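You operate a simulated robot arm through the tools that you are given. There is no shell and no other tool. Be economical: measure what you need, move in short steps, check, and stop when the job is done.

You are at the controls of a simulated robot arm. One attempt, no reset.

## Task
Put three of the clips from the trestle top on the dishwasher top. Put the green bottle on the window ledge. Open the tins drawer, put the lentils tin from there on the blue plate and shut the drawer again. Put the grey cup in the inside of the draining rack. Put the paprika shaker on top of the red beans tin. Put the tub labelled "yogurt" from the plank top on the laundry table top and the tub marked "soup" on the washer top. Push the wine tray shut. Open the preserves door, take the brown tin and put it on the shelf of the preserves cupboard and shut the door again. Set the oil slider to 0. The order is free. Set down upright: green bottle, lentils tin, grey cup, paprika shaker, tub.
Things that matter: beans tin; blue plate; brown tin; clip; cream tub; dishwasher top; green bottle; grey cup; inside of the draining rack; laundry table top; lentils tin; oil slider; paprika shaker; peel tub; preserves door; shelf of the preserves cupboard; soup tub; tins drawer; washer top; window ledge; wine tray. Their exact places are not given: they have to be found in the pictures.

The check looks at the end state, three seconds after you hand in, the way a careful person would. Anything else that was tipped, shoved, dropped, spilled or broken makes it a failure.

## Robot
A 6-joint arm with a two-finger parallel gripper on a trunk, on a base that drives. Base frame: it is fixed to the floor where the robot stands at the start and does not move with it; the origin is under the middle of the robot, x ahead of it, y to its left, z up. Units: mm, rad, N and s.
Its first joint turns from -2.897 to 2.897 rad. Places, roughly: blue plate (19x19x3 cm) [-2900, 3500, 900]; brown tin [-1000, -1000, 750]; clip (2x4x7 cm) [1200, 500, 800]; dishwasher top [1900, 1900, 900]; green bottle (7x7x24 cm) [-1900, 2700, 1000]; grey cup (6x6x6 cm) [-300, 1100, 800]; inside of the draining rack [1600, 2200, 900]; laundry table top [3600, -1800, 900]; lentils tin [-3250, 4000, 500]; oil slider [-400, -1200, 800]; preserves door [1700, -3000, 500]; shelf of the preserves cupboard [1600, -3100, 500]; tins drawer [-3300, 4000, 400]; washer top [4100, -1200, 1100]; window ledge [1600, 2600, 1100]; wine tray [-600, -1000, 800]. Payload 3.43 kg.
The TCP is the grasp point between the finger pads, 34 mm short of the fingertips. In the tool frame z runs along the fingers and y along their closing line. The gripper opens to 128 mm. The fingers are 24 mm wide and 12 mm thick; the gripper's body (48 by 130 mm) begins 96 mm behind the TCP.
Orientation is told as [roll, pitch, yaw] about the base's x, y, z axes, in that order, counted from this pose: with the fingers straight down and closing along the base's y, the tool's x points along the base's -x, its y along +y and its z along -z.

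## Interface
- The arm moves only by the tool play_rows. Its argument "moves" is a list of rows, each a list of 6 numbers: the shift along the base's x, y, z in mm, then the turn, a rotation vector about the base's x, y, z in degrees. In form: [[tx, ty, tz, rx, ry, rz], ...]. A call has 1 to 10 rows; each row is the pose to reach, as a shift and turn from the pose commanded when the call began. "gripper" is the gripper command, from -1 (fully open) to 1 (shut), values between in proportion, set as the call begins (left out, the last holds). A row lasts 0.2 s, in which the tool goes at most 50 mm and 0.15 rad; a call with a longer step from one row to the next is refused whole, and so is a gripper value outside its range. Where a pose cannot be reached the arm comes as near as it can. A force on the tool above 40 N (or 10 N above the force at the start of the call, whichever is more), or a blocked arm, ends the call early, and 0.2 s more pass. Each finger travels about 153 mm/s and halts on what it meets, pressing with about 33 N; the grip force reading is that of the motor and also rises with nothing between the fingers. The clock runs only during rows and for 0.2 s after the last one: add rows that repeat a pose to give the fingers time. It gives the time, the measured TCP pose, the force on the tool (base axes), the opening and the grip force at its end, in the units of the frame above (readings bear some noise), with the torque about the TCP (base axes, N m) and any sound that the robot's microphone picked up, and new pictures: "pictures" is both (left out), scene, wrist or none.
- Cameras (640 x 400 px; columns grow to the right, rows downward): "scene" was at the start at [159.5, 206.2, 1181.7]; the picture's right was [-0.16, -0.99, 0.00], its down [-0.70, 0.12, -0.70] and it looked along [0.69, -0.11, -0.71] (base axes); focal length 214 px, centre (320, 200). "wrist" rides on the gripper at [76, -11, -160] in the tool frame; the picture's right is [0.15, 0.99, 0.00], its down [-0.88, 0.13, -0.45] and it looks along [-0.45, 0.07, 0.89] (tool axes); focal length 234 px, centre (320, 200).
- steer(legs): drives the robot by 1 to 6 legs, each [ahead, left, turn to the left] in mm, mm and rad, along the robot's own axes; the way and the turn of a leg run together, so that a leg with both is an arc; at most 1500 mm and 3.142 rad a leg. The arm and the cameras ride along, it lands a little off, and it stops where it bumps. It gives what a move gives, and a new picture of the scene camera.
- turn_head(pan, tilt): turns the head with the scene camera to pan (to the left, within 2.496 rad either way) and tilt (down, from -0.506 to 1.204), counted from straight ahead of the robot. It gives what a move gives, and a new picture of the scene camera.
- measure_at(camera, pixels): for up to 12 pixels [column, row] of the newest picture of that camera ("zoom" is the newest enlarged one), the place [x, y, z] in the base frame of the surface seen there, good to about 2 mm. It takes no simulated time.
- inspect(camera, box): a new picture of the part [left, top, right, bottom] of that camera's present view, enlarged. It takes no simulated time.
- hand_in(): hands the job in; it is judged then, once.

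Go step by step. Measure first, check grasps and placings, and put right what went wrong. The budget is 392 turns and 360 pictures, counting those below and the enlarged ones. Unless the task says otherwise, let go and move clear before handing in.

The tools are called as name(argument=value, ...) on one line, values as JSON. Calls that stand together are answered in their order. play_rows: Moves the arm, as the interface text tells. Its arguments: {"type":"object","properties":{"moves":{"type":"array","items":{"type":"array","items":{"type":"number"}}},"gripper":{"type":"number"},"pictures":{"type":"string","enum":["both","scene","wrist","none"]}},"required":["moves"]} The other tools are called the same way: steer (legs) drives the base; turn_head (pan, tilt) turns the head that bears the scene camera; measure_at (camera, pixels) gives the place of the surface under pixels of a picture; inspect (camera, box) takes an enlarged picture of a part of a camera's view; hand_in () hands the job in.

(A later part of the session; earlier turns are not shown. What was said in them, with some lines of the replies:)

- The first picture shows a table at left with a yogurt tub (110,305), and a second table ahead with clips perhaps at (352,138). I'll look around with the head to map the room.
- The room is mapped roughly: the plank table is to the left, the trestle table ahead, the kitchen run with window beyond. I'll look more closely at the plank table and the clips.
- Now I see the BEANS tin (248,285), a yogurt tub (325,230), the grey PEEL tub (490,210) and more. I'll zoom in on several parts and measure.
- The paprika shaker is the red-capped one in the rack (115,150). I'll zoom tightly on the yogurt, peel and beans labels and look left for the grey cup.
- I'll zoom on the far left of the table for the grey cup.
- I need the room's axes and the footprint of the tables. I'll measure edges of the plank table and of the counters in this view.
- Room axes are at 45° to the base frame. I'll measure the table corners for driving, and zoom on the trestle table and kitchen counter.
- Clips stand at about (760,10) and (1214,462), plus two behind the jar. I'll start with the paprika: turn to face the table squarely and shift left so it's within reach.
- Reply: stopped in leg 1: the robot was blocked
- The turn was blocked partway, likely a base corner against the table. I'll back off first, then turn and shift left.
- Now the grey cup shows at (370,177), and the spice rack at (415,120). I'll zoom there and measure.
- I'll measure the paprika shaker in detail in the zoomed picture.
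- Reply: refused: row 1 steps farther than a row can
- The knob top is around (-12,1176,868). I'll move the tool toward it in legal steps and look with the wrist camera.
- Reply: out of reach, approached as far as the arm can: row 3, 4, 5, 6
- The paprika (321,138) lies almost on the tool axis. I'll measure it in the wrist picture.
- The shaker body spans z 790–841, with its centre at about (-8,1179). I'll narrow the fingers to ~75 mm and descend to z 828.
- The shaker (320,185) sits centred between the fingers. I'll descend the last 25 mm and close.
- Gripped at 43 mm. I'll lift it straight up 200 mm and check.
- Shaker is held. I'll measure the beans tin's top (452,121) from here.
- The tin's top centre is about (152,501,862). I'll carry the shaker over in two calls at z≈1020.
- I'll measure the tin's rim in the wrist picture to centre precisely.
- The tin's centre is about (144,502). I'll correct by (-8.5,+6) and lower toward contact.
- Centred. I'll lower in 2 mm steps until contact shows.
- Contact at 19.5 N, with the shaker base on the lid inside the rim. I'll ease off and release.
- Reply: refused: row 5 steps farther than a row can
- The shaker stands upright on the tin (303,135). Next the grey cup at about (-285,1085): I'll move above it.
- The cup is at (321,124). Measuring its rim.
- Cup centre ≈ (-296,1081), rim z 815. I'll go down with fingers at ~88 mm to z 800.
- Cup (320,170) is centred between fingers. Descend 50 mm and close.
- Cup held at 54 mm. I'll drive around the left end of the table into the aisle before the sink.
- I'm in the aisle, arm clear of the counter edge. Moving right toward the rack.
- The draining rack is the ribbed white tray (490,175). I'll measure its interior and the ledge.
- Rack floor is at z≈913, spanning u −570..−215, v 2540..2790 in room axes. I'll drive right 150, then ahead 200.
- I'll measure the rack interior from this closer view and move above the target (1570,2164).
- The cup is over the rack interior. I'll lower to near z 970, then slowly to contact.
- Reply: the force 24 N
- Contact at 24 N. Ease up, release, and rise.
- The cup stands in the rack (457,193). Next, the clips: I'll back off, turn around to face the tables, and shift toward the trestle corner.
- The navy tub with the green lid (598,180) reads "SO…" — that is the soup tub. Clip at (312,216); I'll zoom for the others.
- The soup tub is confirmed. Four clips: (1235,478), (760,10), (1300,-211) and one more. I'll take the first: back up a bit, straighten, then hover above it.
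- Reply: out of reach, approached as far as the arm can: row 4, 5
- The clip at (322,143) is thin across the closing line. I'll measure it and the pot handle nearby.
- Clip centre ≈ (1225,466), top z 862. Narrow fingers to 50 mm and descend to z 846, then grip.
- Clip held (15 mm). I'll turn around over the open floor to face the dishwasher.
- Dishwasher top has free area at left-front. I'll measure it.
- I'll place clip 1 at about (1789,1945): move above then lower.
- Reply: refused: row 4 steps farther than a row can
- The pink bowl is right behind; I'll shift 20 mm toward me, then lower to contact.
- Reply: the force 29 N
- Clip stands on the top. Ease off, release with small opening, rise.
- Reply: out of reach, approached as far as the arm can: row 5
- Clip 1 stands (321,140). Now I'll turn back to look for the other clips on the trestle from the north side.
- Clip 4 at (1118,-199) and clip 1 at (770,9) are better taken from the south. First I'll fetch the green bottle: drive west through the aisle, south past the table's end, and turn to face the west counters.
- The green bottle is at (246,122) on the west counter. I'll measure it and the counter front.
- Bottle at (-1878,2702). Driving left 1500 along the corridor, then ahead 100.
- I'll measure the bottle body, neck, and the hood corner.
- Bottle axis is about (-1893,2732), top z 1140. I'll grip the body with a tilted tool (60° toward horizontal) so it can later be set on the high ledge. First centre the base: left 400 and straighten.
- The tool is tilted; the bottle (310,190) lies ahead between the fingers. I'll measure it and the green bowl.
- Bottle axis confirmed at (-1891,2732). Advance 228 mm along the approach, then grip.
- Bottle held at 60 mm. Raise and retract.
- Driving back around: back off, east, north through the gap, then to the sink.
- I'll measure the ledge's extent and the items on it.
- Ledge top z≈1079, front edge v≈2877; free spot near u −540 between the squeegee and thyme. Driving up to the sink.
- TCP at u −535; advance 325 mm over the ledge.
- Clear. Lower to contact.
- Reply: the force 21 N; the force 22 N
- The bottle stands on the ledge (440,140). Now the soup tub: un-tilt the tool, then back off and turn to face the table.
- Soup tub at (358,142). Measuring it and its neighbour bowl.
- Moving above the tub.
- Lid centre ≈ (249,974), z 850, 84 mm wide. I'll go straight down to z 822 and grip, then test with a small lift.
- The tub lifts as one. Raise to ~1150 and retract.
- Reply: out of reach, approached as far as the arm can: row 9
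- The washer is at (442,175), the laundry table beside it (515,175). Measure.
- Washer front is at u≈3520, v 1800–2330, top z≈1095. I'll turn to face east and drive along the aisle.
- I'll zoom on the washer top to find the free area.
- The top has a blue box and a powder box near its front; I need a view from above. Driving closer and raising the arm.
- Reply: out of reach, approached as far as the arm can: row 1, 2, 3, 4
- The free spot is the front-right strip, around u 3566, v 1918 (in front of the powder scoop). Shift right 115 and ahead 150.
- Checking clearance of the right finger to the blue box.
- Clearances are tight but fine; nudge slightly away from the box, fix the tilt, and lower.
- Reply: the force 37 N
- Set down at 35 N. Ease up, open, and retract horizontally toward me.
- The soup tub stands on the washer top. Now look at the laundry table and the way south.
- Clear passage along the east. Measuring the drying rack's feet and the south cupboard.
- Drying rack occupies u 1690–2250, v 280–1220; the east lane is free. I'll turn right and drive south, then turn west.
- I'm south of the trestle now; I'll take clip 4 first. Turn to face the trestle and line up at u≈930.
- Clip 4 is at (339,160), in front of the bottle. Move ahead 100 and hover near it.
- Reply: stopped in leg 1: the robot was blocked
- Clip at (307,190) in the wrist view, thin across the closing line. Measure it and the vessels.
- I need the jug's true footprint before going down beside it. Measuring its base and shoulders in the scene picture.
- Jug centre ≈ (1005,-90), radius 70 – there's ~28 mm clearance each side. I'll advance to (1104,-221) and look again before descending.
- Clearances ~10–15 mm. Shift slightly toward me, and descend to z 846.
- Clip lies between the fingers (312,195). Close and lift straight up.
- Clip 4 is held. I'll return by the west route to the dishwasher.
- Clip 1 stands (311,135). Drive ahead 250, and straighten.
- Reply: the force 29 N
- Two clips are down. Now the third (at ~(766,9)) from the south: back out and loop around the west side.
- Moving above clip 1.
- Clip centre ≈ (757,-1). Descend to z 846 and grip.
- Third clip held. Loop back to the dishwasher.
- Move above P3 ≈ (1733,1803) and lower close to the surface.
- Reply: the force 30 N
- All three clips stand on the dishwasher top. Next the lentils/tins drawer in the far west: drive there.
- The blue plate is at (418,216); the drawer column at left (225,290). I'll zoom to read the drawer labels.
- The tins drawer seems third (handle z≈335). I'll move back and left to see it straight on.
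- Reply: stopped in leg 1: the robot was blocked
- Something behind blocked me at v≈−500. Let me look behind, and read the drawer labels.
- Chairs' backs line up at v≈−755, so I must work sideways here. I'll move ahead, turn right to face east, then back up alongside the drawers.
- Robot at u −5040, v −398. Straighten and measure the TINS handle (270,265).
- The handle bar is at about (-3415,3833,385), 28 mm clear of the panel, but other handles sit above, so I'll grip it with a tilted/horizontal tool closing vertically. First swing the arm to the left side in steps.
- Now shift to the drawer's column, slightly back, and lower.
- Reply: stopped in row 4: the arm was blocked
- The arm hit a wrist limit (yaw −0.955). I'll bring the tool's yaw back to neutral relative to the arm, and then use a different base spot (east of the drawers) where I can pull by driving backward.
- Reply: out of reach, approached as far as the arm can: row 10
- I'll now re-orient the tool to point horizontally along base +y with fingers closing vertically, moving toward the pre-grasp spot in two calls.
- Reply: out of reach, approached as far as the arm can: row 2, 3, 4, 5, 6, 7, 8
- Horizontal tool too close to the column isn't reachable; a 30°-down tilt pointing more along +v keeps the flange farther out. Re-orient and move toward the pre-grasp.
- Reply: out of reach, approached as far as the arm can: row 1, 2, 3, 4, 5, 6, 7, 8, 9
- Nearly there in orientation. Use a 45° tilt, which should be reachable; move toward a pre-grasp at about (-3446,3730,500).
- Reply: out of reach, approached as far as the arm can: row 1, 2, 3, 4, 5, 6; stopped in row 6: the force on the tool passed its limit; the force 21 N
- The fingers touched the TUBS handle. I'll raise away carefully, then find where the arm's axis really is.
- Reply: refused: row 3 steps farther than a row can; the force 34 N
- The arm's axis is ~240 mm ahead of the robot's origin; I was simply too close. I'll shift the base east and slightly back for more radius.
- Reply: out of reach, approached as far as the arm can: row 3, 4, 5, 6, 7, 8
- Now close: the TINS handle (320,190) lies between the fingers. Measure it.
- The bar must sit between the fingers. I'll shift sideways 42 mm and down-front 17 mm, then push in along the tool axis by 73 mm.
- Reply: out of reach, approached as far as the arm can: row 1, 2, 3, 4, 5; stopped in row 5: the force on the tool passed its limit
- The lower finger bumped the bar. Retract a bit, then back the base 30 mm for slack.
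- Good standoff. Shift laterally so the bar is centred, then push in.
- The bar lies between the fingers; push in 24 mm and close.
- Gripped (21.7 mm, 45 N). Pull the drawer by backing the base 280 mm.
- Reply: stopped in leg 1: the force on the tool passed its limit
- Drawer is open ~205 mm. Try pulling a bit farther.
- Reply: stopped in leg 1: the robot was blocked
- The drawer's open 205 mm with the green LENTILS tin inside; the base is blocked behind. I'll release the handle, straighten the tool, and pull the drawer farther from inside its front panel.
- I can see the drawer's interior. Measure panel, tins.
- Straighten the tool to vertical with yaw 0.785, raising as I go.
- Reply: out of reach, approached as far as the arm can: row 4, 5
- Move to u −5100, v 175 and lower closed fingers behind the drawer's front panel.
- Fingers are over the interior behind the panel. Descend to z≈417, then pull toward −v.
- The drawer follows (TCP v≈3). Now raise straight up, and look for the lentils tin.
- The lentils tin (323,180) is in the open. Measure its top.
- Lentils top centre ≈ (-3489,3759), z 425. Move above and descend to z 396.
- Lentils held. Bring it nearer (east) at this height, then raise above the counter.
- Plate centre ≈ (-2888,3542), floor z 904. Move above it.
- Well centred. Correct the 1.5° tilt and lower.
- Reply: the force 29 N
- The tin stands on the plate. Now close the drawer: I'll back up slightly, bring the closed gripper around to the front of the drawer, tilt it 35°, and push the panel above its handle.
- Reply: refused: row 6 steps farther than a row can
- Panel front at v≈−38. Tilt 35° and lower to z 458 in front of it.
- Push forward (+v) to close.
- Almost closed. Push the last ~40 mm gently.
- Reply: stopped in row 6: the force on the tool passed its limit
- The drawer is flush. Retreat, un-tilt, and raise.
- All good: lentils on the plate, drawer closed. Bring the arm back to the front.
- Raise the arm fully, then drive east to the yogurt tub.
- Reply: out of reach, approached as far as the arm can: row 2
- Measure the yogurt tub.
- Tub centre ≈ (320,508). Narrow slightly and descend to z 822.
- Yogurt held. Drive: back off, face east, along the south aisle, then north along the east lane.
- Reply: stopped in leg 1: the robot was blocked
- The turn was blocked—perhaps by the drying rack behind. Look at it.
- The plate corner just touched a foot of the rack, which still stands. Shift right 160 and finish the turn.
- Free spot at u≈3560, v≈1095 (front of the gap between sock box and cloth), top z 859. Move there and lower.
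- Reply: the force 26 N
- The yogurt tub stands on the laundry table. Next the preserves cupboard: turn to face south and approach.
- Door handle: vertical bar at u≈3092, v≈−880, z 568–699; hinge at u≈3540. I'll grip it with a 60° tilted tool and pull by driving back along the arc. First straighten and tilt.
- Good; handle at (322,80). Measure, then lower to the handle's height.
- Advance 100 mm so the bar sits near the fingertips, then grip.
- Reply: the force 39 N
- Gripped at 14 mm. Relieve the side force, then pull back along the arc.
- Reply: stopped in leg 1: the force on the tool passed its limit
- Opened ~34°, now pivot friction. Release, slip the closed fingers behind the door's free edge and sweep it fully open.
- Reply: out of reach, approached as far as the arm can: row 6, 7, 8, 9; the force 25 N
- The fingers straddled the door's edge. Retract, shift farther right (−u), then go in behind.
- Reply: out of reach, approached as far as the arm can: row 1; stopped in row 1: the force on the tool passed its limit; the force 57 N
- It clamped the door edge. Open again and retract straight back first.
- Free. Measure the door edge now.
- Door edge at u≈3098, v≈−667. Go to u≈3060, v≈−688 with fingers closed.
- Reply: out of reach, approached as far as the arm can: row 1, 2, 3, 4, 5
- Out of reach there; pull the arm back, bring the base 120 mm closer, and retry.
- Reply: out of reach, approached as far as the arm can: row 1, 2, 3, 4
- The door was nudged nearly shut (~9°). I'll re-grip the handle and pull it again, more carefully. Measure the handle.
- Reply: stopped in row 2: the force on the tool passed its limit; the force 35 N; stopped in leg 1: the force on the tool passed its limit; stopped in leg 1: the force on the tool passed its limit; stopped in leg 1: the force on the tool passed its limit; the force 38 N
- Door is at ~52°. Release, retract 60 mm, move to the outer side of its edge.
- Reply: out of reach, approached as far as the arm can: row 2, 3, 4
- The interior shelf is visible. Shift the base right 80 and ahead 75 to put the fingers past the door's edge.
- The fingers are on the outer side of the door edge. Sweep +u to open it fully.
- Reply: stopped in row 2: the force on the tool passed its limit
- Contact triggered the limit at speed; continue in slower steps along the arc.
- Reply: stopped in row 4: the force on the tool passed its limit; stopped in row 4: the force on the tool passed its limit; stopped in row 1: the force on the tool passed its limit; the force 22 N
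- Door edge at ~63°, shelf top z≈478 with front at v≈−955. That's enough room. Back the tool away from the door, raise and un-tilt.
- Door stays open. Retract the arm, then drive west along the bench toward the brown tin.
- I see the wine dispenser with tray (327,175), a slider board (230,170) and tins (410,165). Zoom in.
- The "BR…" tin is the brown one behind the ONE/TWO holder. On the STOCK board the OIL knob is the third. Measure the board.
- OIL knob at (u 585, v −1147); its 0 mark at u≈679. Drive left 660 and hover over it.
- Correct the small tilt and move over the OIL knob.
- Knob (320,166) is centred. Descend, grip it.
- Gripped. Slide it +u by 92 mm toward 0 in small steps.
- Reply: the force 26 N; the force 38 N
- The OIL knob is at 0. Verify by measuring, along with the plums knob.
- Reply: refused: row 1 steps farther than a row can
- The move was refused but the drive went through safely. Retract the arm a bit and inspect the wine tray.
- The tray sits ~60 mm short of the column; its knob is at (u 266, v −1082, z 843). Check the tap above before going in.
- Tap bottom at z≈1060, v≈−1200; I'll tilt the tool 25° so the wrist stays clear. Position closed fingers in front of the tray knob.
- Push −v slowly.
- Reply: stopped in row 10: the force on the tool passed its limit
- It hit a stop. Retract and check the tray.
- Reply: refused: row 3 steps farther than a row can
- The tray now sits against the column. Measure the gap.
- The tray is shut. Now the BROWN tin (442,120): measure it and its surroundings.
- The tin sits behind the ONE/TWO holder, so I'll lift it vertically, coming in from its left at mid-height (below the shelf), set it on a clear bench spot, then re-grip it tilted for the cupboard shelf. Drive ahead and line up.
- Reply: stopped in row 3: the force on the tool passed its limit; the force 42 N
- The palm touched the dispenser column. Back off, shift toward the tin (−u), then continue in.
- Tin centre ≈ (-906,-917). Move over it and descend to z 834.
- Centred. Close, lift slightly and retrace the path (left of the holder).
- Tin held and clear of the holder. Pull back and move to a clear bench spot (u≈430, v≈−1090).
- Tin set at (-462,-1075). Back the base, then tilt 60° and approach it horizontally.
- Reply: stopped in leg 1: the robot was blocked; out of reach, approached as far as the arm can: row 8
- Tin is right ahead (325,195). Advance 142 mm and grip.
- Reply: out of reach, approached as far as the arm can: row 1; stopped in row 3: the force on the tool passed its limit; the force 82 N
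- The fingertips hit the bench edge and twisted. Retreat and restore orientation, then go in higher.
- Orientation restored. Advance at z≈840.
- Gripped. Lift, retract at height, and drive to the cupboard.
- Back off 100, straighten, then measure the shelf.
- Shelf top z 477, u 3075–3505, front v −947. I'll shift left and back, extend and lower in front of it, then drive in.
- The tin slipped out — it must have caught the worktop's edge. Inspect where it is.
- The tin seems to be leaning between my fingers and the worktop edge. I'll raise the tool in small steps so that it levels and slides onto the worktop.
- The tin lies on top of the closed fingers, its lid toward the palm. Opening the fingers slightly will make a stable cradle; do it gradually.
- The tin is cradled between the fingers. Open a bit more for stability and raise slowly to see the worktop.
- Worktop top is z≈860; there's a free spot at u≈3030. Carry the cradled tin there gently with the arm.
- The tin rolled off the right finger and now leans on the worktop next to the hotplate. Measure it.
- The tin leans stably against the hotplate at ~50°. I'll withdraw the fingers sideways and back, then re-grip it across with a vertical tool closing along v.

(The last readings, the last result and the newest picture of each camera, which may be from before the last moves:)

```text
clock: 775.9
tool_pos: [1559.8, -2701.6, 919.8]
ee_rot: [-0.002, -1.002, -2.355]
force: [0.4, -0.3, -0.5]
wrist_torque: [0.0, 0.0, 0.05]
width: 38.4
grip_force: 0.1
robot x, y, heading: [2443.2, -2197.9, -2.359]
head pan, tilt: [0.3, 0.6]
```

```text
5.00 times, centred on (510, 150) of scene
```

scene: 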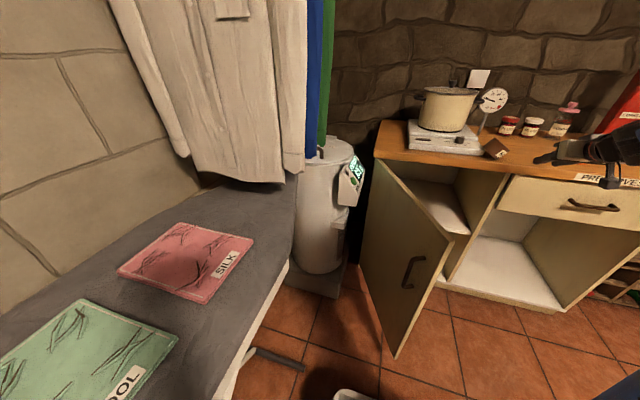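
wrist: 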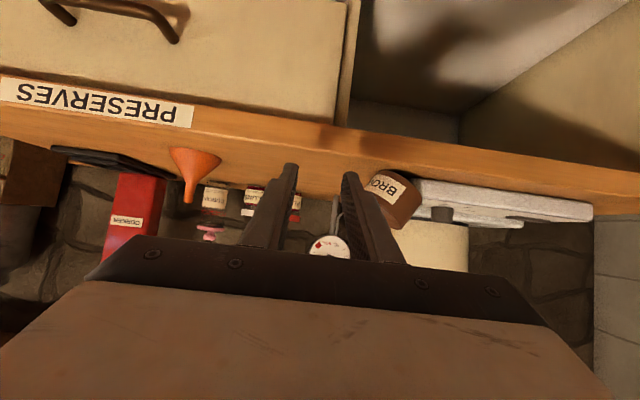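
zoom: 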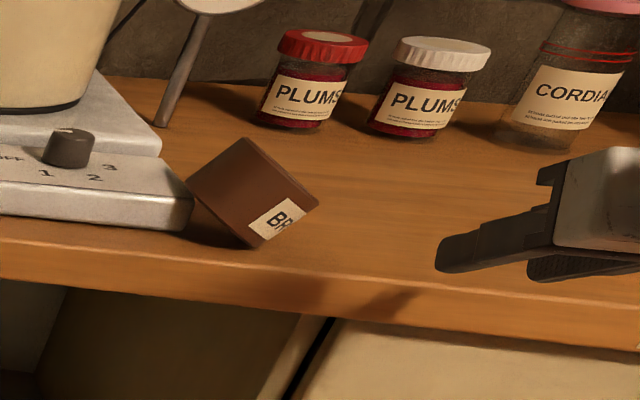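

It rests stably; reading the label, its lid leans left against the hotplate. I can right it by pushing its upper part to the right (−u) with closed vertical fingers. Measure its corners.

measure_at(camera="zoom", pixels=[[247, 145], [195, 180], [250, 240], [310, 200], [235, 165], [250, 200], [190, 210], [170, 190]])

play_rows(moves=[[10, 10, 25, 5.3, -5.3, 0], [20, 20, 50, 10.6, -10.6, 0], [25, 25, 80, 15.9, -15.9, 0], [25, 25, 110, 21.2, -21.2, 0], [25, 25, 130, 26.5, -26.5, 0], [25, 25, 140, 31.8, -31.8, 0], [25, 25, 140, 37.1, -37.1, 0], [25, 25, 140, 40.6, -40.6, 0]], gripper=1, pictures="wrist")

```text
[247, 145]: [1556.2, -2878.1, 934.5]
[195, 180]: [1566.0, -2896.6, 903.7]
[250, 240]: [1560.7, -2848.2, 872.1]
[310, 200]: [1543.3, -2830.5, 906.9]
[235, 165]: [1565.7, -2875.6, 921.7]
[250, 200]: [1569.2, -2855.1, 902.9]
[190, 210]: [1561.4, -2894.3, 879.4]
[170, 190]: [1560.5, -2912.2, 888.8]
```

```text
clock: 777.7
tool_pos: [1584.5, -2678.0, 1060.3]
ee_rot: [0.0, 0.0, -2.356]
force: [0.3, 0.5, 0.2]
wrist_torque: [-0.01, 0.07, 0.0]
width: 0.1
grip_force: 32.8
robot x, y, heading: [2440.6, -2200.4, -2.36]
head pan, tilt: [0.3, 0.6]
```

wrist: 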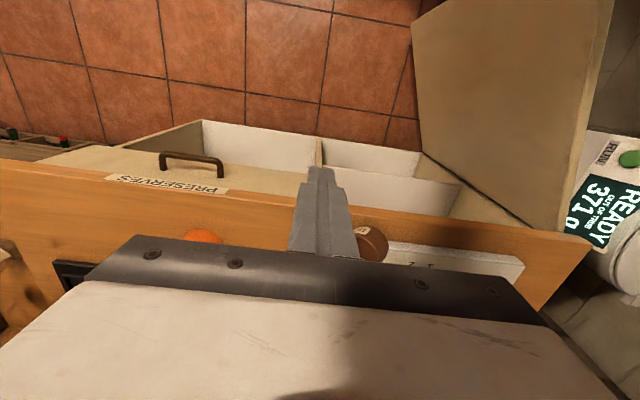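

The tin is balanced right at its tipping point, so a light push of its top toward −u will set it upright. Position closed vertical fingers above the hotplate's corner.

play_rows(moves=[[30, -30, -20, 0, 0, 0], [60, -60, -40, 0, 0, 0], [90, -90, -60, 0, 0, 0], [114, -114, -80, 0, 0, 0], [104, -124, -100, 0, 0, 0], [79, -149, -108, 0, 0, 0], [50, -178, -111, 0, 0, 0], [20, -208, -111, 0, 0, 0], [-7, -235, -111, 0, 0, 0]], pictures="both")

inspect(camera="scene", box=[430, 80, 570, 190])

```text
clock: 779.7
tool_pos: [1581.4, -2910.4, 949.3]
ee_rot: [0.0, -0.001, -2.354]
force: [0.5, 0.5, 1.2]
wrist_torque: [-0.03, 0.06, -0.04]
width: 0.0
grip_force: 32.9
robot x, y, heading: [2439.9, -2200.6, -2.354]
head pan, tilt: [0.3, 0.6]
```

scene: 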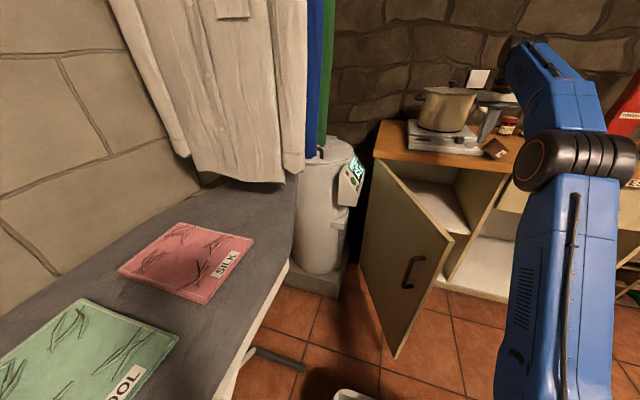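
wrist: 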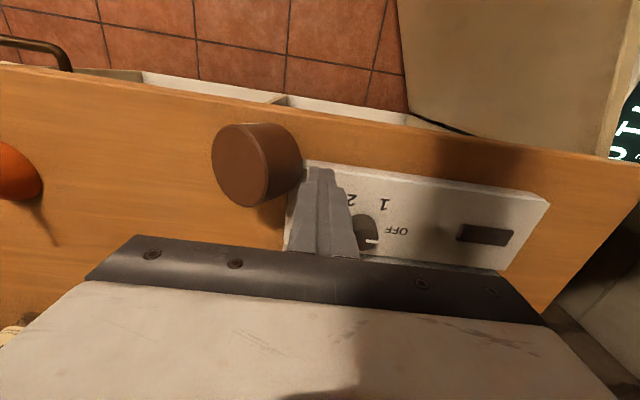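

```text
3.64 times, centred on (500, 135) of scene
```

zoom: 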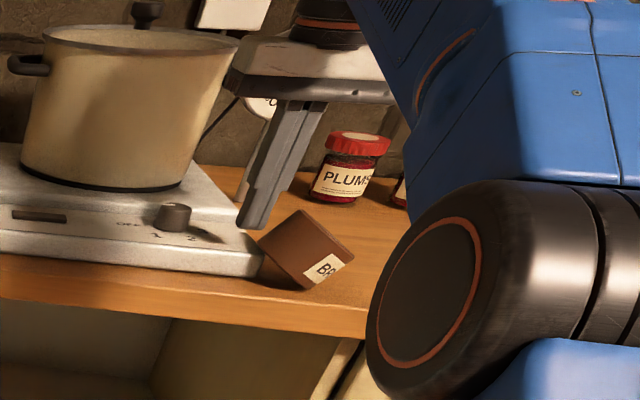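

Fingers are just to the +u side of the tin's lid. Push −u gently.

play_rows(moves=[[-3, 3, 0, 0, 0, 0], [-6, 6, 0, 0, 0, 0], [-9, 9, 0, 0, 0, 0], [-12, 12, 0, 0, 0, 0], [-15, 15, 0, 0, 0, 0], [-18, 18, 0, 0, 0, 0]], pictures="wrist")

```text
clock: 781.1
tool_pos: [1559.4, -2896.4, 948.7]
ee_rot: [-0.001, 0.002, -2.354]
force: [-1.0, 0.6, 0.4]
wrist_torque: [-0.01, 0.02, 0.02]
width: 0.0
grip_force: 32.4
robot x, y, heading: [2440.2, -2201.7, -2.359]
head pan, tilt: [0.3, 0.6]
```

wrist: 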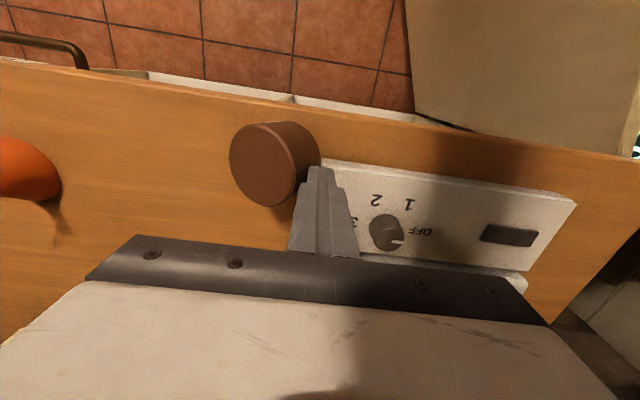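

play_rows(moves=[[-3, 3, 0, 0, 0, 0], [-6, 6, 0, 0, 0, 0], [-9, 9, 0, 0, 0, 0], [-12, 12, 0, 0, 0, 0], [-15, 15, 0, 0, 0, 0]], pictures="both")

inspect(camera="scene", box=[430, 80, 570, 190])

```text
clock: 782.3
tool_pos: [1543.6, -2880.8, 949.0]
ee_rot: [-0.001, 0.0, -2.353]
force: [-0.4, 0.2, 0.9]
wrist_torque: [0.04, 0.0, 0.04]
width: 0.1
grip_force: 32.7
robot x, y, heading: [2445.8, -2198.8, -2.354]
head pan, tilt: [0.3, 0.6]
```

scene: 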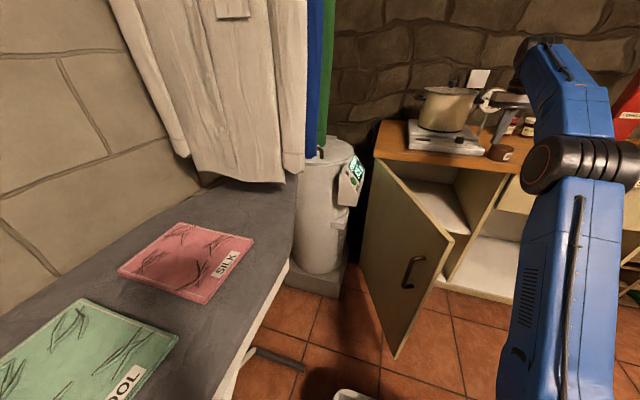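
wrist: 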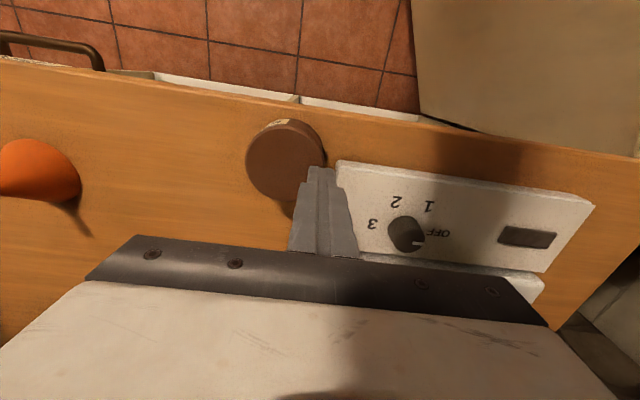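

```text
3.64 times, centred on (500, 135) of scene
```

zoom: 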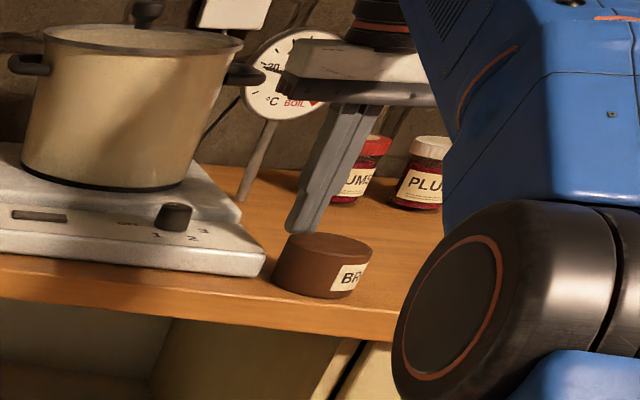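

The tin now stands upright on the worktop. Raise the tool and measure it.

play_rows(moves=[[-5, 5, 15, 0, 0, 0], [0, 10, 50, 0, 0, 0], [25, 35, 70, 0, 0, 0], [55, 65, 80, 0, 0, 0], [85, 95, 90, 0, 0, 0], [115, 125, 100, 0, 0, 0]], gripper=-0.35, pictures="wrist")

measure_at(camera="scene", pixels=[[500, 149], [492, 153], [512, 153], [500, 158], [500, 166]])

```text
clock: 783.7
tool_pos: [1660.0, -2753.6, 1048.7]
ee_rot: [0.001, 0.004, -2.355]
force: [-0.6, -0.4, -1.1]
wrist_torque: [0.06, -0.06, 0.0]
width: 86.4
grip_force: 0.0
out of reach, approached as far as the arm can: row 2
robot x, y, heading: [2441.7, -2199.8, -2.358]
head pan, tilt: [0.3, 0.6]
```

wrist: 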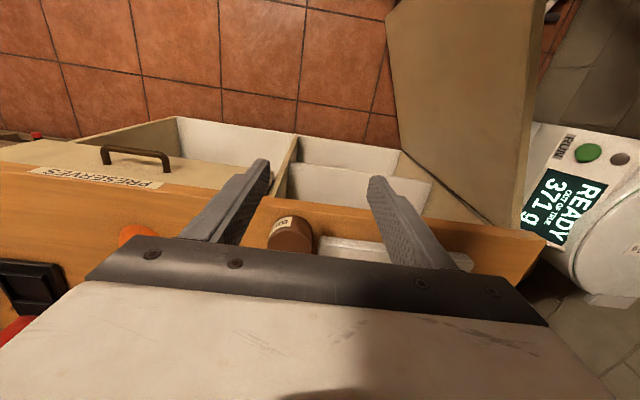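

```text
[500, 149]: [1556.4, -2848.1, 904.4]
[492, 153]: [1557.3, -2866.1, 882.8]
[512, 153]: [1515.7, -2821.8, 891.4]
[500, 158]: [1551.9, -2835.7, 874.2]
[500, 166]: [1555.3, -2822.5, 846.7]
```

Tin centre ≈ u 3097, v −943. Tilt the tool and come to a pre-grasp.

play_rows(moves=[[-5, 0, -18, -5.1, 5.1, 0], [-10, 0, -36, -10.2, 10.2, 0], [-14, 0, -54, -15.2, 15.2, 0], [-19, 0, -72, -20.3, 20.3, 0], [-24, 0, -90, -25.4, 25.4, 0], [-28, 0, -108, -30.5, 30.5, 0], [-33, 0, -126, -35.5, 35.5, 0], [-38, 0, -144, -40.6, 40.6, 0]], gripper=-0.22, pictures="wrist")

```text
clock: 785.5
tool_pos: [1621.7, -2756.4, 904.8]
ee_rot: [-0.004, -1.003, -2.354]
force: [0.1, -0.3, 0.0]
wrist_torque: [-0.01, -0.01, -0.02]
width: 78.2
grip_force: 0.0
robot x, y, heading: [2441.7, -2199.0, -2.364]
head pan, tilt: [0.3, 0.6]
```

wrist: 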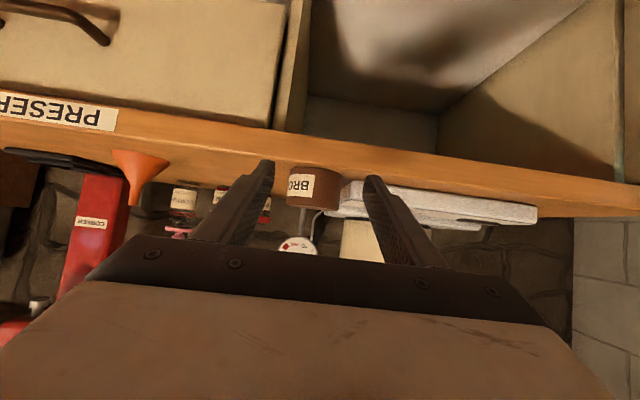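

measure_at(camera="wrist", pixels=[[292, 190], [337, 192], [314, 190], [345, 195], [350, 205], [365, 195], [314, 175]])

inspect(camera="wrist", box=[250, 140, 400, 250])

```text
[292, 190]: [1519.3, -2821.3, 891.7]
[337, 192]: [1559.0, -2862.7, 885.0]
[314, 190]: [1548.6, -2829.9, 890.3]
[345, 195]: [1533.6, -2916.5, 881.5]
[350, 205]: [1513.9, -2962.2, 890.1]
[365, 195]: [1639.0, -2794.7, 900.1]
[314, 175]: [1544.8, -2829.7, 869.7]
```

```text
3.64 times, centred on (325, 195) of wrist
```

zoom: 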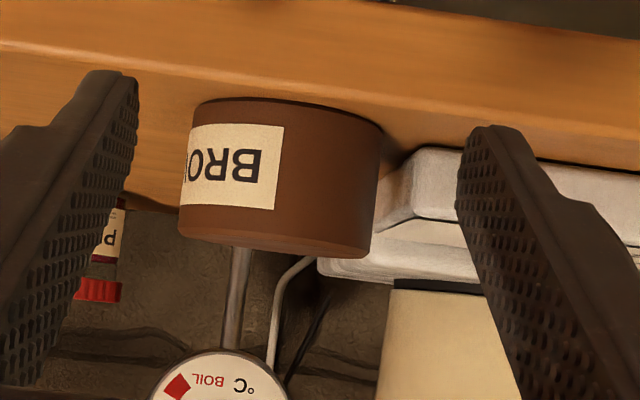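

Raise slightly so the finger clears the hotplate (z 881), advance and grip.

play_rows(moves=[[-22, -22, 6, 0, 0, 0], [-45, -45, 6, 0, 0, 0], [-68, -68, 6, 0, 0, 0], [-88, -88, 6, 0, 0, 0]], pictures="wrist")

play_rows(moves=[[0, 0, 0, 0, 0, 0], [0, 0, 0, 0, 0, 0]], gripper=1, pictures="none")

play_rows(moves=[[0, 0, 10, 0, 0, 0], [0, 0, 25, 0, 0, 0], [0, 0, 45, 0, 0, 0]], pictures="wrist")

```text
clock: 786.5
tool_pos: [1542.5, -2838.1, 912.3]
ee_rot: [-0.004, -0.997, -2.349]
force: [16.1, 17.6, 10.5]
wrist_torque: [-0.11, -0.52, 1.15]
width: 77.5
grip_force: 0.0
robot x, y, heading: [2444.1, -2201.2, -2.356]
head pan, tilt: [0.3, 0.6]
stopped in row 4: the force on the tool passed its limit (the readings are from after the stop); the commanded pose is now the measured one
no pictures are left
```

```text
clock: 787.1
tool_pos: [1545.5, -2839.8, 912.2]
ee_rot: [-0.003, -0.996, -2.347]
force: [12.7, 8.9, 6.9]
wrist_torque: [-0.15, -0.46, 0.79]
width: 69.3
grip_force: 32.5
robot x, y, heading: [2443.6, -2198.7, -2.358]
head pan, tilt: [0.3, 0.6]
stopped in row 2: the force on the tool passed its limit (the readings are from after the stop); the commanded pose is now the measured one
no pictures are left
```

```text
clock: 787.9
tool_pos: [1544.8, -2839.4, 955.1]
ee_rot: [-0.003, -0.995, -2.345]
force: [-0.6, 0.7, -1.4]
wrist_torque: [0.02, -0.03, -0.01]
width: 69.4
grip_force: 33.0
robot x, y, heading: [2442.8, -2200.5, -2.359]
head pan, tilt: [0.3, 0.6]
no pictures are left
```

No pictures remain, so I proceed by coordinates. The tin is held (69.4 mm, bottom 52 mm below TCP). Retract from over the worktop, then shift to u≈3230.

play_rows(moves=[[15, 15, 5, 0, 0, 0], [40, 40, 5, 0, 0, 0], [74, 74, 5, 0, 0, 0], [97, 51, 5, 0, 0, 0], [122, 26, 5, 0, 0, 0], [147, 1, 5, 0, 0, 0], [166, -18, 5, 0, 0, 0]], pictures="none")

```text
clock: 789.5
tool_pos: [1711.3, -2858.9, 960.9]
ee_rot: [-0.002, -0.995, -2.348]
force: [0.4, 0.2, -1.1]
wrist_torque: [0.01, -0.03, -0.01]
width: 69.5
grip_force: 32.9
robot x, y, heading: [2442.0, -2201.6, -2.36]
head pan, tilt: [0.3, 0.6]
no pictures are left
```

steer(legs=[[-110, 0, 0]])

```text
clock: 790.8
tool_pos: [1783.8, -2785.4, 963.2]
ee_rot: [-0.001, -0.998, -2.345]
force: [0.2, 0.1, -0.9]
wrist_torque: [-0.01, -0.04, 0.0]
width: 69.4
grip_force: 33.5
robot x, y, heading: [2514.1, -2129.5, -2.356]
head pan, tilt: [0.3, 0.6]
stopped in leg 1: the robot was blocked; the commanded pose is now the measured one
```

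play_rows(moves=[[-24, -24, 0, 0, 0, 0], [-48, -48, -10, 0, 0, 0], [-72, -72, -25, 0, 0, 0], [-72, -72, -70, 0, 0, 0], [-72, -72, -115, 0, 0, 0], [-72, -72, -160, 0, 0, 0], [-72, -72, -205, 0, 0, 0], [-72, -72, -250, 0, 0, 0]], pictures="none")

```text
clock: 792.8
tool_pos: [1707.0, -2830.2, 694.6]
ee_rot: [0.113, -0.884, -2.64]
force: [-0.9, 0.1, -0.4]
wrist_torque: [0.06, -0.02, -0.01]
width: 69.4
grip_force: 32.5
out of reach, approached as far as the arm can: row 7
robot x, y, heading: [2515.0, -2127.3, -2.36]
head pan, tilt: [0.3, 0.6]
stopped in row 8: the arm was blocked; the commanded pose is now the measured one
no pictures are left
```

The wrist reached a limit (it dislikes being straight ahead when tilted). Raise, restore orientation and shift to the right side (u≈3150), which is still over the shelf's span.

play_rows(moves=[[-4, 4, 30, 0, 0, 0], [-12, 12, 65, -0.2, 1.9, 2.8], [-20, 20, 95, -0.5, 3.8, 5.7], [-28, 28, 110, -0.7, 5.7, 8.5], [-38, 38, 115, -0.95, 7.6, 11.4], [-45, 39, 115, -0.95, 7.6, 11.4]], pictures="none")

```text
clock: 794.2
tool_pos: [1664.0, -2790.5, 809.5]
ee_rot: [-0.015, -0.997, -2.332]
force: [0.4, 0.2, -0.4]
wrist_torque: [0.03, -0.03, -0.01]
width: 69.3
grip_force: 33.3
out of reach, approached as far as the arm can: row 4, 5
robot x, y, heading: [2513.3, -2126.3, -2.359]
head pan, tilt: [0.3, 0.6]
no pictures are left
```

Good: TCP at u 3150, v −797. Descend in steps.

play_rows(moves=[[0, 0, -30, 0, 0, 0], [0, 0, -65, 0, 0, 0], [0, 0, -100, 0, 0, 0], [0, 0, -135, 0, 0, 0]], pictures="none")

```text
clock: 795.2
tool_pos: [1661.1, -2793.6, 675.3]
ee_rot: [-0.002, -1.0, -2.349]
force: [0.0, -0.2, 0.0]
wrist_torque: [0.03, -0.01, -0.04]
width: 69.5
grip_force: 32.9
robot x, y, heading: [2517.8, -2129.0, -2.358]
head pan, tilt: [0.3, 0.6]
no pictures are left
```

Works. Continue down to z≈540.

play_rows(moves=[[0, 0, -35, 0, 0, 0], [0, 0, -70, 0, 0, 0], [0, 0, -105, 0, 0, 0], [0, 0, -135, 0, 0, 0]], pictures="none")

```text
clock: 796.2
tool_pos: [1655.0, -2777.7, 541.5]
ee_rot: [0.013, -0.996, -2.347]
force: [-0.2, -0.1, -1.5]
wrist_torque: [0.05, -0.07, -0.02]
width: 69.2
grip_force: 33.2
out of reach, approached as far as the arm can: row 3, 4
robot x, y, heading: [2515.2, -2124.9, -2.358]
head pan, tilt: [0.3, 0.6]
no pictures are left
```

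play_rows(moves=[[-10, -18, 0, 0, 0, 0], [-21, -36, 0, 0, 0, 0], [-31, -54, 0, 0, 0, 0]], pictures="none")

```text
clock: 797.0
tool_pos: [1617.3, -2829.1, 540.8]
ee_rot: [0.015, -0.998, -2.35]
force: [-0.8, -0.1, -1.3]
wrist_torque: [0.03, 0.02, -0.02]
width: 69.2
grip_force: 33.6
out of reach, approached as far as the arm can: row 1, 2, 3
robot x, y, heading: [2516.7, -2125.7, -2.358]
head pan, tilt: [0.3, 0.6]
no pictures are left
```

Now drive ahead 140 mm to carry the tin over the shelf.

steer(legs=[[140, 0, 0]])

```text
clock: 798.3
tool_pos: [1522.3, -2926.2, 540.9]
ee_rot: [0.015, -0.997, -2.347]
force: [-0.2, -0.4, -1.3]
wrist_torque: [0.05, -0.01, 0.0]
width: 69.3
grip_force: 32.8
robot x, y, heading: [2420.4, -2225.0, -2.36]
head pan, tilt: [0.3, 0.6]
```

play_rows(moves=[[0, 0, -4, 0, 0, 0], [0, 0, -7, 0, 0, 0], [0, 0, -9, 0, 0, 0], [0, 0, -11, 0, 0, 0], [0, 0, -13, 0, 0, 0], [0, 0, -15, 0, 0, 0], [0, 0, -17, 0, 0, 0], [0, 0, -19, 0, 0, 0]], pictures="none")

```text
clock: 800.1
tool_pos: [1521.5, -2927.0, 523.9]
ee_rot: [0.017, -0.998, -2.343]
force: [5.0, -7.1, 24.3]
wrist_torque: [-0.48, 0.48, 0.32]
width: 69.8
grip_force: 33.1
robot x, y, heading: [2419.2, -2221.1, -2.355]
head pan, tilt: [0.3, 0.6]
no pictures are left
```

Contact at 24 N: the tin is on the shelf. Ease off, release, and back out straight.

play_rows(moves=[[0, 0, 3, 0, 0, 0]], pictures="none")

play_rows(moves=[[0, 0, 0, 0, 0, 0], [0, 0, 0, 0, 0, 0]], gripper=-0.35, pictures="none")

steer(legs=[[-140, 0, 0]])

```text
clock: 800.5
tool_pos: [1520.8, -2926.4, 523.9]
ee_rot: [0.019, -0.993, -2.348]
force: [2.6, -3.4, 8.9]
wrist_torque: [-0.48, 0.43, 0.25]
width: 69.4
grip_force: 33.0
robot x, y, heading: [2417.8, -2223.7, -2.354]
head pan, tilt: [0.3, 0.6]
no pictures are left
```

```text
clock: 801.1
tool_pos: [1520.1, -2925.3, 524.8]
ee_rot: [0.016, -0.995, -2.349]
force: [0.5, -0.2, -0.8]
wrist_torque: [-0.02, -0.02, -0.03]
width: 86.5
grip_force: 0.0
robot x, y, heading: [2421.0, -2219.4, -2.357]
head pan, tilt: [0.3, 0.6]
no pictures are left
```

```text
clock: 802.6
tool_pos: [1614.3, -2824.9, 526.0]
ee_rot: [0.016, -0.997, -2.351]
force: [0.0, 0.1, -0.6]
wrist_torque: [0.03, -0.01, -0.01]
width: 86.4
grip_force: 0.1
robot x, y, heading: [2514.2, -2124.3, -2.364]
head pan, tilt: [0.3, 0.6]
stopped in leg 1: the robot was blocked; the commanded pose is now the measured one
```

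The fingers are out of the cupboard. Retract a bit, raise and un-tilt to vertical.

play_rows(moves=[[15, 15, 5, 0, 0, 0], [35, 35, 30, 0, 0, 0], [45, 45, 70, 0, 0, 0], [45, 45, 112, 0, 0, 0], [45, 45, 155, 0, 0, 0], [45, 45, 198, 0, 0, 0], [45, 45, 240, 0, 0, 0], [45, 45, 282, 0, 0, 0], [45, 45, 325, 0, 0, 0], [45, 45, 368, 0, 0, 0]], gripper=1, pictures="none")

play_rows(moves=[[5, 5, 15, 5.1, -5.1, 0], [10, 10, 30, 10.2, -10.2, 0], [15, 15, 45, 15.2, -15.2, 0], [20, 20, 60, 20.3, -20.3, 0], [25, 25, 75, 25.4, -25.4, 0], [30, 30, 90, 30.5, -30.5, 0], [35, 35, 105, 35.5, -35.5, 0], [40, 40, 120, 40.4, -40.4, 0]], pictures="none")

```text
clock: 804.8
tool_pos: [1659.8, -2779.0, 894.9]
ee_rot: [0.021, -0.994, -2.355]
force: [0.8, -0.3, 0.3]
wrist_torque: [-0.02, 0.01, 0.01]
width: 0.1
grip_force: 32.9
robot x, y, heading: [2514.5, -2127.6, -2.361]
head pan, tilt: [0.3, 0.6]
no pictures are left
```

```text
clock: 806.6
tool_pos: [1697.5, -2740.6, 1014.3]
ee_rot: [0.021, 0.002, -2.353]
force: [0.1, 0.3, 0.6]
wrist_torque: [-0.03, 0.08, -0.08]
width: 0.0
grip_force: 32.9
robot x, y, heading: [2515.4, -2123.0, -2.361]
head pan, tilt: [0.3, 0.6]
no pictures are left
```

Move the base right 280, then carry the tool over the door to its outer side.

steer(legs=[[0, -280, 0]])

play_rows(moves=[[44.9, -14.1, 0, 0, 0, 0], [89.8, -28.2, 0, 0, 0, 0], [134.7, -42.3, 0, 0, 0, 0], [179.6, -56.4, 0, 0, 0, 0], [224.5, -70.5, 0, 0, 0, 0], [269.4, -84.6, 0, 0, 0, 0], [314.3, -98.7, 0, 0, 0, 0], [359.2, -112.8, 0, 0, 0, 0], [404.1, -126.9, 0, 0, 0, 0]], pictures="none")

```text
clock: 808.6
tool_pos: [1497.4, -2538.0, 1013.8]
ee_rot: [0.021, 0.002, -2.354]
force: [0.5, 0.4, 0.3]
wrist_torque: [0.0, -0.01, 0.03]
width: 0.0
grip_force: 32.8
robot x, y, heading: [2314.1, -1923.9, -2.36]
head pan, tilt: [0.3, 0.6]
```

```text
clock: 810.6
tool_pos: [1897.0, -2666.3, 1012.4]
ee_rot: [0.02, 0.001, -2.356]
force: [-0.8, 0.7, -0.5]
wrist_torque: [0.0, -0.02, 0.02]
width: 0.0
grip_force: 32.5
robot x, y, heading: [2312.7, -1918.9, -2.364]
head pan, tilt: [0.3, 0.6]
no pictures are left
```

play_rows(moves=[[38.5, -11.9, 0, 0, 0, 0], [77, -23.8, 0, 0, 0, 0], [115.5, -35.7, 0, 0, 0, 0], [154, -47.6, 0, 0, 0, 0], [192.5, -59.5, 0, 0, 0, 0], [192.5, -59.5, -45, 0, 0, 0], [192.5, -59.5, -90, 0, 0, 0], [192.5, -59.5, -135, 0, 0, 0], [192.5, -59.5, -180, 0, 0, 0], [192.5, -59.5, -222, 0, 0, 0]], pictures="none")

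```text
clock: 812.8
tool_pos: [2095.3, -2724.8, 791.8]
ee_rot: [0.021, 0.0, -2.353]
force: [0.2, 0.3, 0.3]
wrist_torque: [0.0, 0.0, 0.0]
width: 0.0
grip_force: 33.1
robot x, y, heading: [2318.7, -1923.0, -2.356]
head pan, tilt: [0.3, 0.6]
no pictures are left
```

On the outer side of the door (u 3408, v −445). Sweep along the closing arc slowly.

play_rows(moves=[[-26.9, 5.7, 0, 0, 0, 0], [-53, 12, 0, 0, 0, 0], [-73.5, 18.4, 0, 0, 0, 0], [-94.8, 24, 0, 0, 0, 0], [-116.7, 29, 0, 0, 0, 0], [-139.3, 33.2, 0, 0, 0, 0], [-162.6, 36.8, 0, 0, 0, 0], [-184.6, 38.9, 0, 0, 0, 0], [-207.2, 40.3, 0, 0, 0, 0], [-228.4, 40.3, 0, 0, 0, 0]], pictures="none")

```text
clock: 815.0
tool_pos: [1866.1, -2684.8, 790.3]
ee_rot: [0.019, 0.0, -2.353]
force: [-0.9, -0.9, 0.1]
wrist_torque: [0.01, -0.02, 0.0]
width: 0.3
grip_force: 33.2
robot x, y, heading: [2315.5, -1929.3, -2.364]
head pan, tilt: [0.3, 0.6]
no pictures are left
```

play_rows(moves=[[-18.4, 0, 0, 0, 0, 0], [-46.7, -2.8, 0, 0, 0, 0], [-75, -7.1, 0, 0, 0, 0], [-103.2, -12.7, 0, 0, 0, 0], [-130.8, -20.5, 0, 0, 0, 0], [-157, -29.7, 0, 0, 0, 0], [-183.8, -39.6, 0, 0, 0, 0], [-205.8, -50.2, 0, 0, 0, 0], [-229.1, -62.2, 0, 0, 0, 0], [-251, -75.7, 0, 0, 0, 0]], pictures="none")

```text
clock: 817.2
tool_pos: [1612.9, -2761.5, 788.9]
ee_rot: [0.02, 0.0, -2.352]
force: [0.5, 0.6, 0.1]
wrist_torque: [-0.01, 0.06, -0.01]
width: 0.3
grip_force: 32.9
robot x, y, heading: [2315.6, -1923.1, -2.36]
head pan, tilt: [0.3, 0.6]
no pictures are left
```

Continue gently to v≈−876.

play_rows(moves=[[-9, -7, 0, 0, 0, 0], [-18, -14, 0, 0, 0, 0], [-27, -21, 0, 0, 0, 0], [-36, -28, 0, 0, 0, 0], [-44, -34, 0, 0, 0, 0], [-51, -40, 0, 0, 0, 0]], pictures="none")

```text
clock: 818.6
tool_pos: [1564.3, -2800.7, 793.5]
ee_rot: [0.022, 0.003, -2.353]
force: [0.0, -0.4, 0.4]
wrist_torque: [0.0, 0.03, -0.02]
width: 0.3
grip_force: 33.0
robot x, y, heading: [2313.0, -1921.9, -2.364]
head pan, tilt: [0.3, 0.6]
no pictures are left
```

Now the last few degrees: retract, shift left, tilt the tool and press lower on the door face.

play_rows(moves=[[24, 24, 0, 0, 0, 0], [48, 48, 0, 0, 0, 0], [71, 71, 0, 0, 0, 0], [95, 47, 0, 0, 0, 0], [118, 24, 0, 0, 0, 0], [138, 4, 0, 0, 0, 0]], pictures="none")

play_rows(moves=[[0, 0, -18, -5.1, 5.1, 0], [0, 0, -36, -10.2, 10.2, 0], [0, 0, -54, -15.2, 15.2, 0], [0, 0, -72, -20.3, 20.3, 0], [0, 0, -90, -25.4, 25.4, 0], [0, 0, -108, -30.5, 30.5, 0], [0, 0, -126, -35.5, 35.5, 0], [0, 0, -144, -40.6, 40.6, 0]], pictures="none")

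```text
clock: 820.0
tool_pos: [1701.4, -2796.9, 793.1]
ee_rot: [0.022, 0.002, -2.355]
force: [0.2, 0.4, 0.3]
wrist_torque: [0.03, 0.0, 0.03]
width: 0.0
grip_force: 33.2
robot x, y, heading: [2312.1, -1921.2, -2.364]
head pan, tilt: [0.3, 0.6]
no pictures are left
```

```text
clock: 821.8
tool_pos: [1700.3, -2791.1, 642.3]
ee_rot: [0.07, -0.981, -2.437]
force: [0.5, -3.6, 2.7]
wrist_torque: [0.37, -0.03, -0.16]
width: 0.0
grip_force: 33.2
robot x, y, heading: [2314.7, -1922.1, -2.362]
head pan, tilt: [0.3, 0.6]
no pictures are left
```

play_rows(moves=[[-5, -5, 0, 0, 0, 0], [-10, -10, 0, 0, 0, 0], [-15, -15, 0, 0, 0, 0], [-20, -20, 0, 0, 0, 0], [-25, -25, 0, 0, 0, 0], [-30, -30, 0, 0, 0, 0]], pictures="none")

```text
clock: 823.2
tool_pos: [1671.5, -2827.7, 647.0]
ee_rot: [0.014, -1.001, -2.35]
force: [-0.4, -0.3, 0.2]
wrist_torque: [-0.01, 0.04, 0.03]
width: 0.0
grip_force: 33.0
robot x, y, heading: [2313.2, -1925.0, -2.367]
head pan, tilt: [0.3, 0.6]
no pictures are left
```

play_rows(moves=[[-5, -5, 0, 0, 0, 0], [-10, -10, 0, 0, 0, 0], [-15, -15, 0, 0, 0, 0], [-20, -20, 0, 0, 0, 0], [-25, -25, 0, 0, 0, 0], [-30, -30, 0, 0, 0, 0], [-35, -35, 0, 0, 0, 0], [-40, -40, 0, 0, 0, 0], [-45, -45, 0, 0, 0, 0], [-50, -50, 0, 0, 0, 0]], pictures="none")

```text
clock: 825.4
tool_pos: [1625.1, -2871.6, 647.7]
ee_rot: [0.016, -0.998, -2.352]
force: [10.2, 14.6, 6.7]
wrist_torque: [-0.04, 0.07, -0.14]
width: 0.0
grip_force: 32.7
robot x, y, heading: [2314.6, -1921.3, -2.36]
head pan, tilt: [0.3, 0.6]
stopped in row 10: the force on the tool passed its limit (the readings are from after the stop); the commanded pose is now the measured one
no pictures are left
```

The tool met the door face at v≈−916, i.e. fully closed. Retreat clear.

play_rows(moves=[[15, 15, 0, 0, 0, 0], [40, 40, 5, 0, 0, 0], [65, 65, 25, 0, 0, 0], [75, 75, 65, 0, 0, 0], [80, 80, 108, 0, 0, 0], [80, 80, 150, 0, 0, 0], [80, 80, 195, 0, 0, 0], [80, 80, 240, 0, 0, 0]], pictures="none")

steer(legs=[[-150, 0, 0]])

```text
clock: 827.1
tool_pos: [1708.7, -2791.0, 887.8]
ee_rot: [0.018, -0.996, -2.35]
force: [-1.1, -0.7, -1.3]
wrist_torque: [0.01, 0.04, 0.01]
width: 0.2
grip_force: 33.0
robot x, y, heading: [2317.5, -1922.6, -2.362]
head pan, tilt: [0.3, 0.6]
no pictures are left
```

```text
clock: 828.5
tool_pos: [1814.0, -2683.6, 887.3]
ee_rot: [0.015, -0.997, -2.354]
force: [-1.0, -0.8, -0.4]
wrist_torque: [0.02, 0.0, 0.02]
width: 0.0
grip_force: 32.8
robot x, y, heading: [2421.3, -1817.2, -2.366]
head pan, tilt: [0.3, 0.6]
```

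The readings show the arm clear and the gripper empty, so I'm handing in.

hand_in()

```text
The job is handed in.
```

I did every part of the job and handed it in, but I never saw the end state of the brown tin or the preserves door. My pictures ran out before the tin went on the shelf.

- **Brown tin and preserves door:** I set the tin on the shelf by position and touch, feeling firm contact at shelf height. The door stopped the tool at the closed position. I did not check that the tin is still upright.
- **Trouble with the tin:** It slipped from the gripper once at the worktop edge and came to rest leaning on the hotplate. I stood it upright and picked it up again. While re-gripping it, a finger pressed against something, probably the hotplate, which may have shifted slightly.
- **Other contacts:** The gripper knocked the wine dispenser's column once and the base touched a foot of the drying rack. Both looked unmoved in the next pictures. The base also bumped the tables a few times.
- **Everything else:** Each of these looked right in its last picture:
  - three clips on the dishwasher top
  - green bottle on the window ledge
  - lentils tin on the blue plate, with the tins drawer shut
  - grey cup in the draining rack
  - paprika shaker on the beans tin
  - yogurt tub on the laundry table
  - soup tub on the washer
  - wine tray shut
  - oil slider at 0
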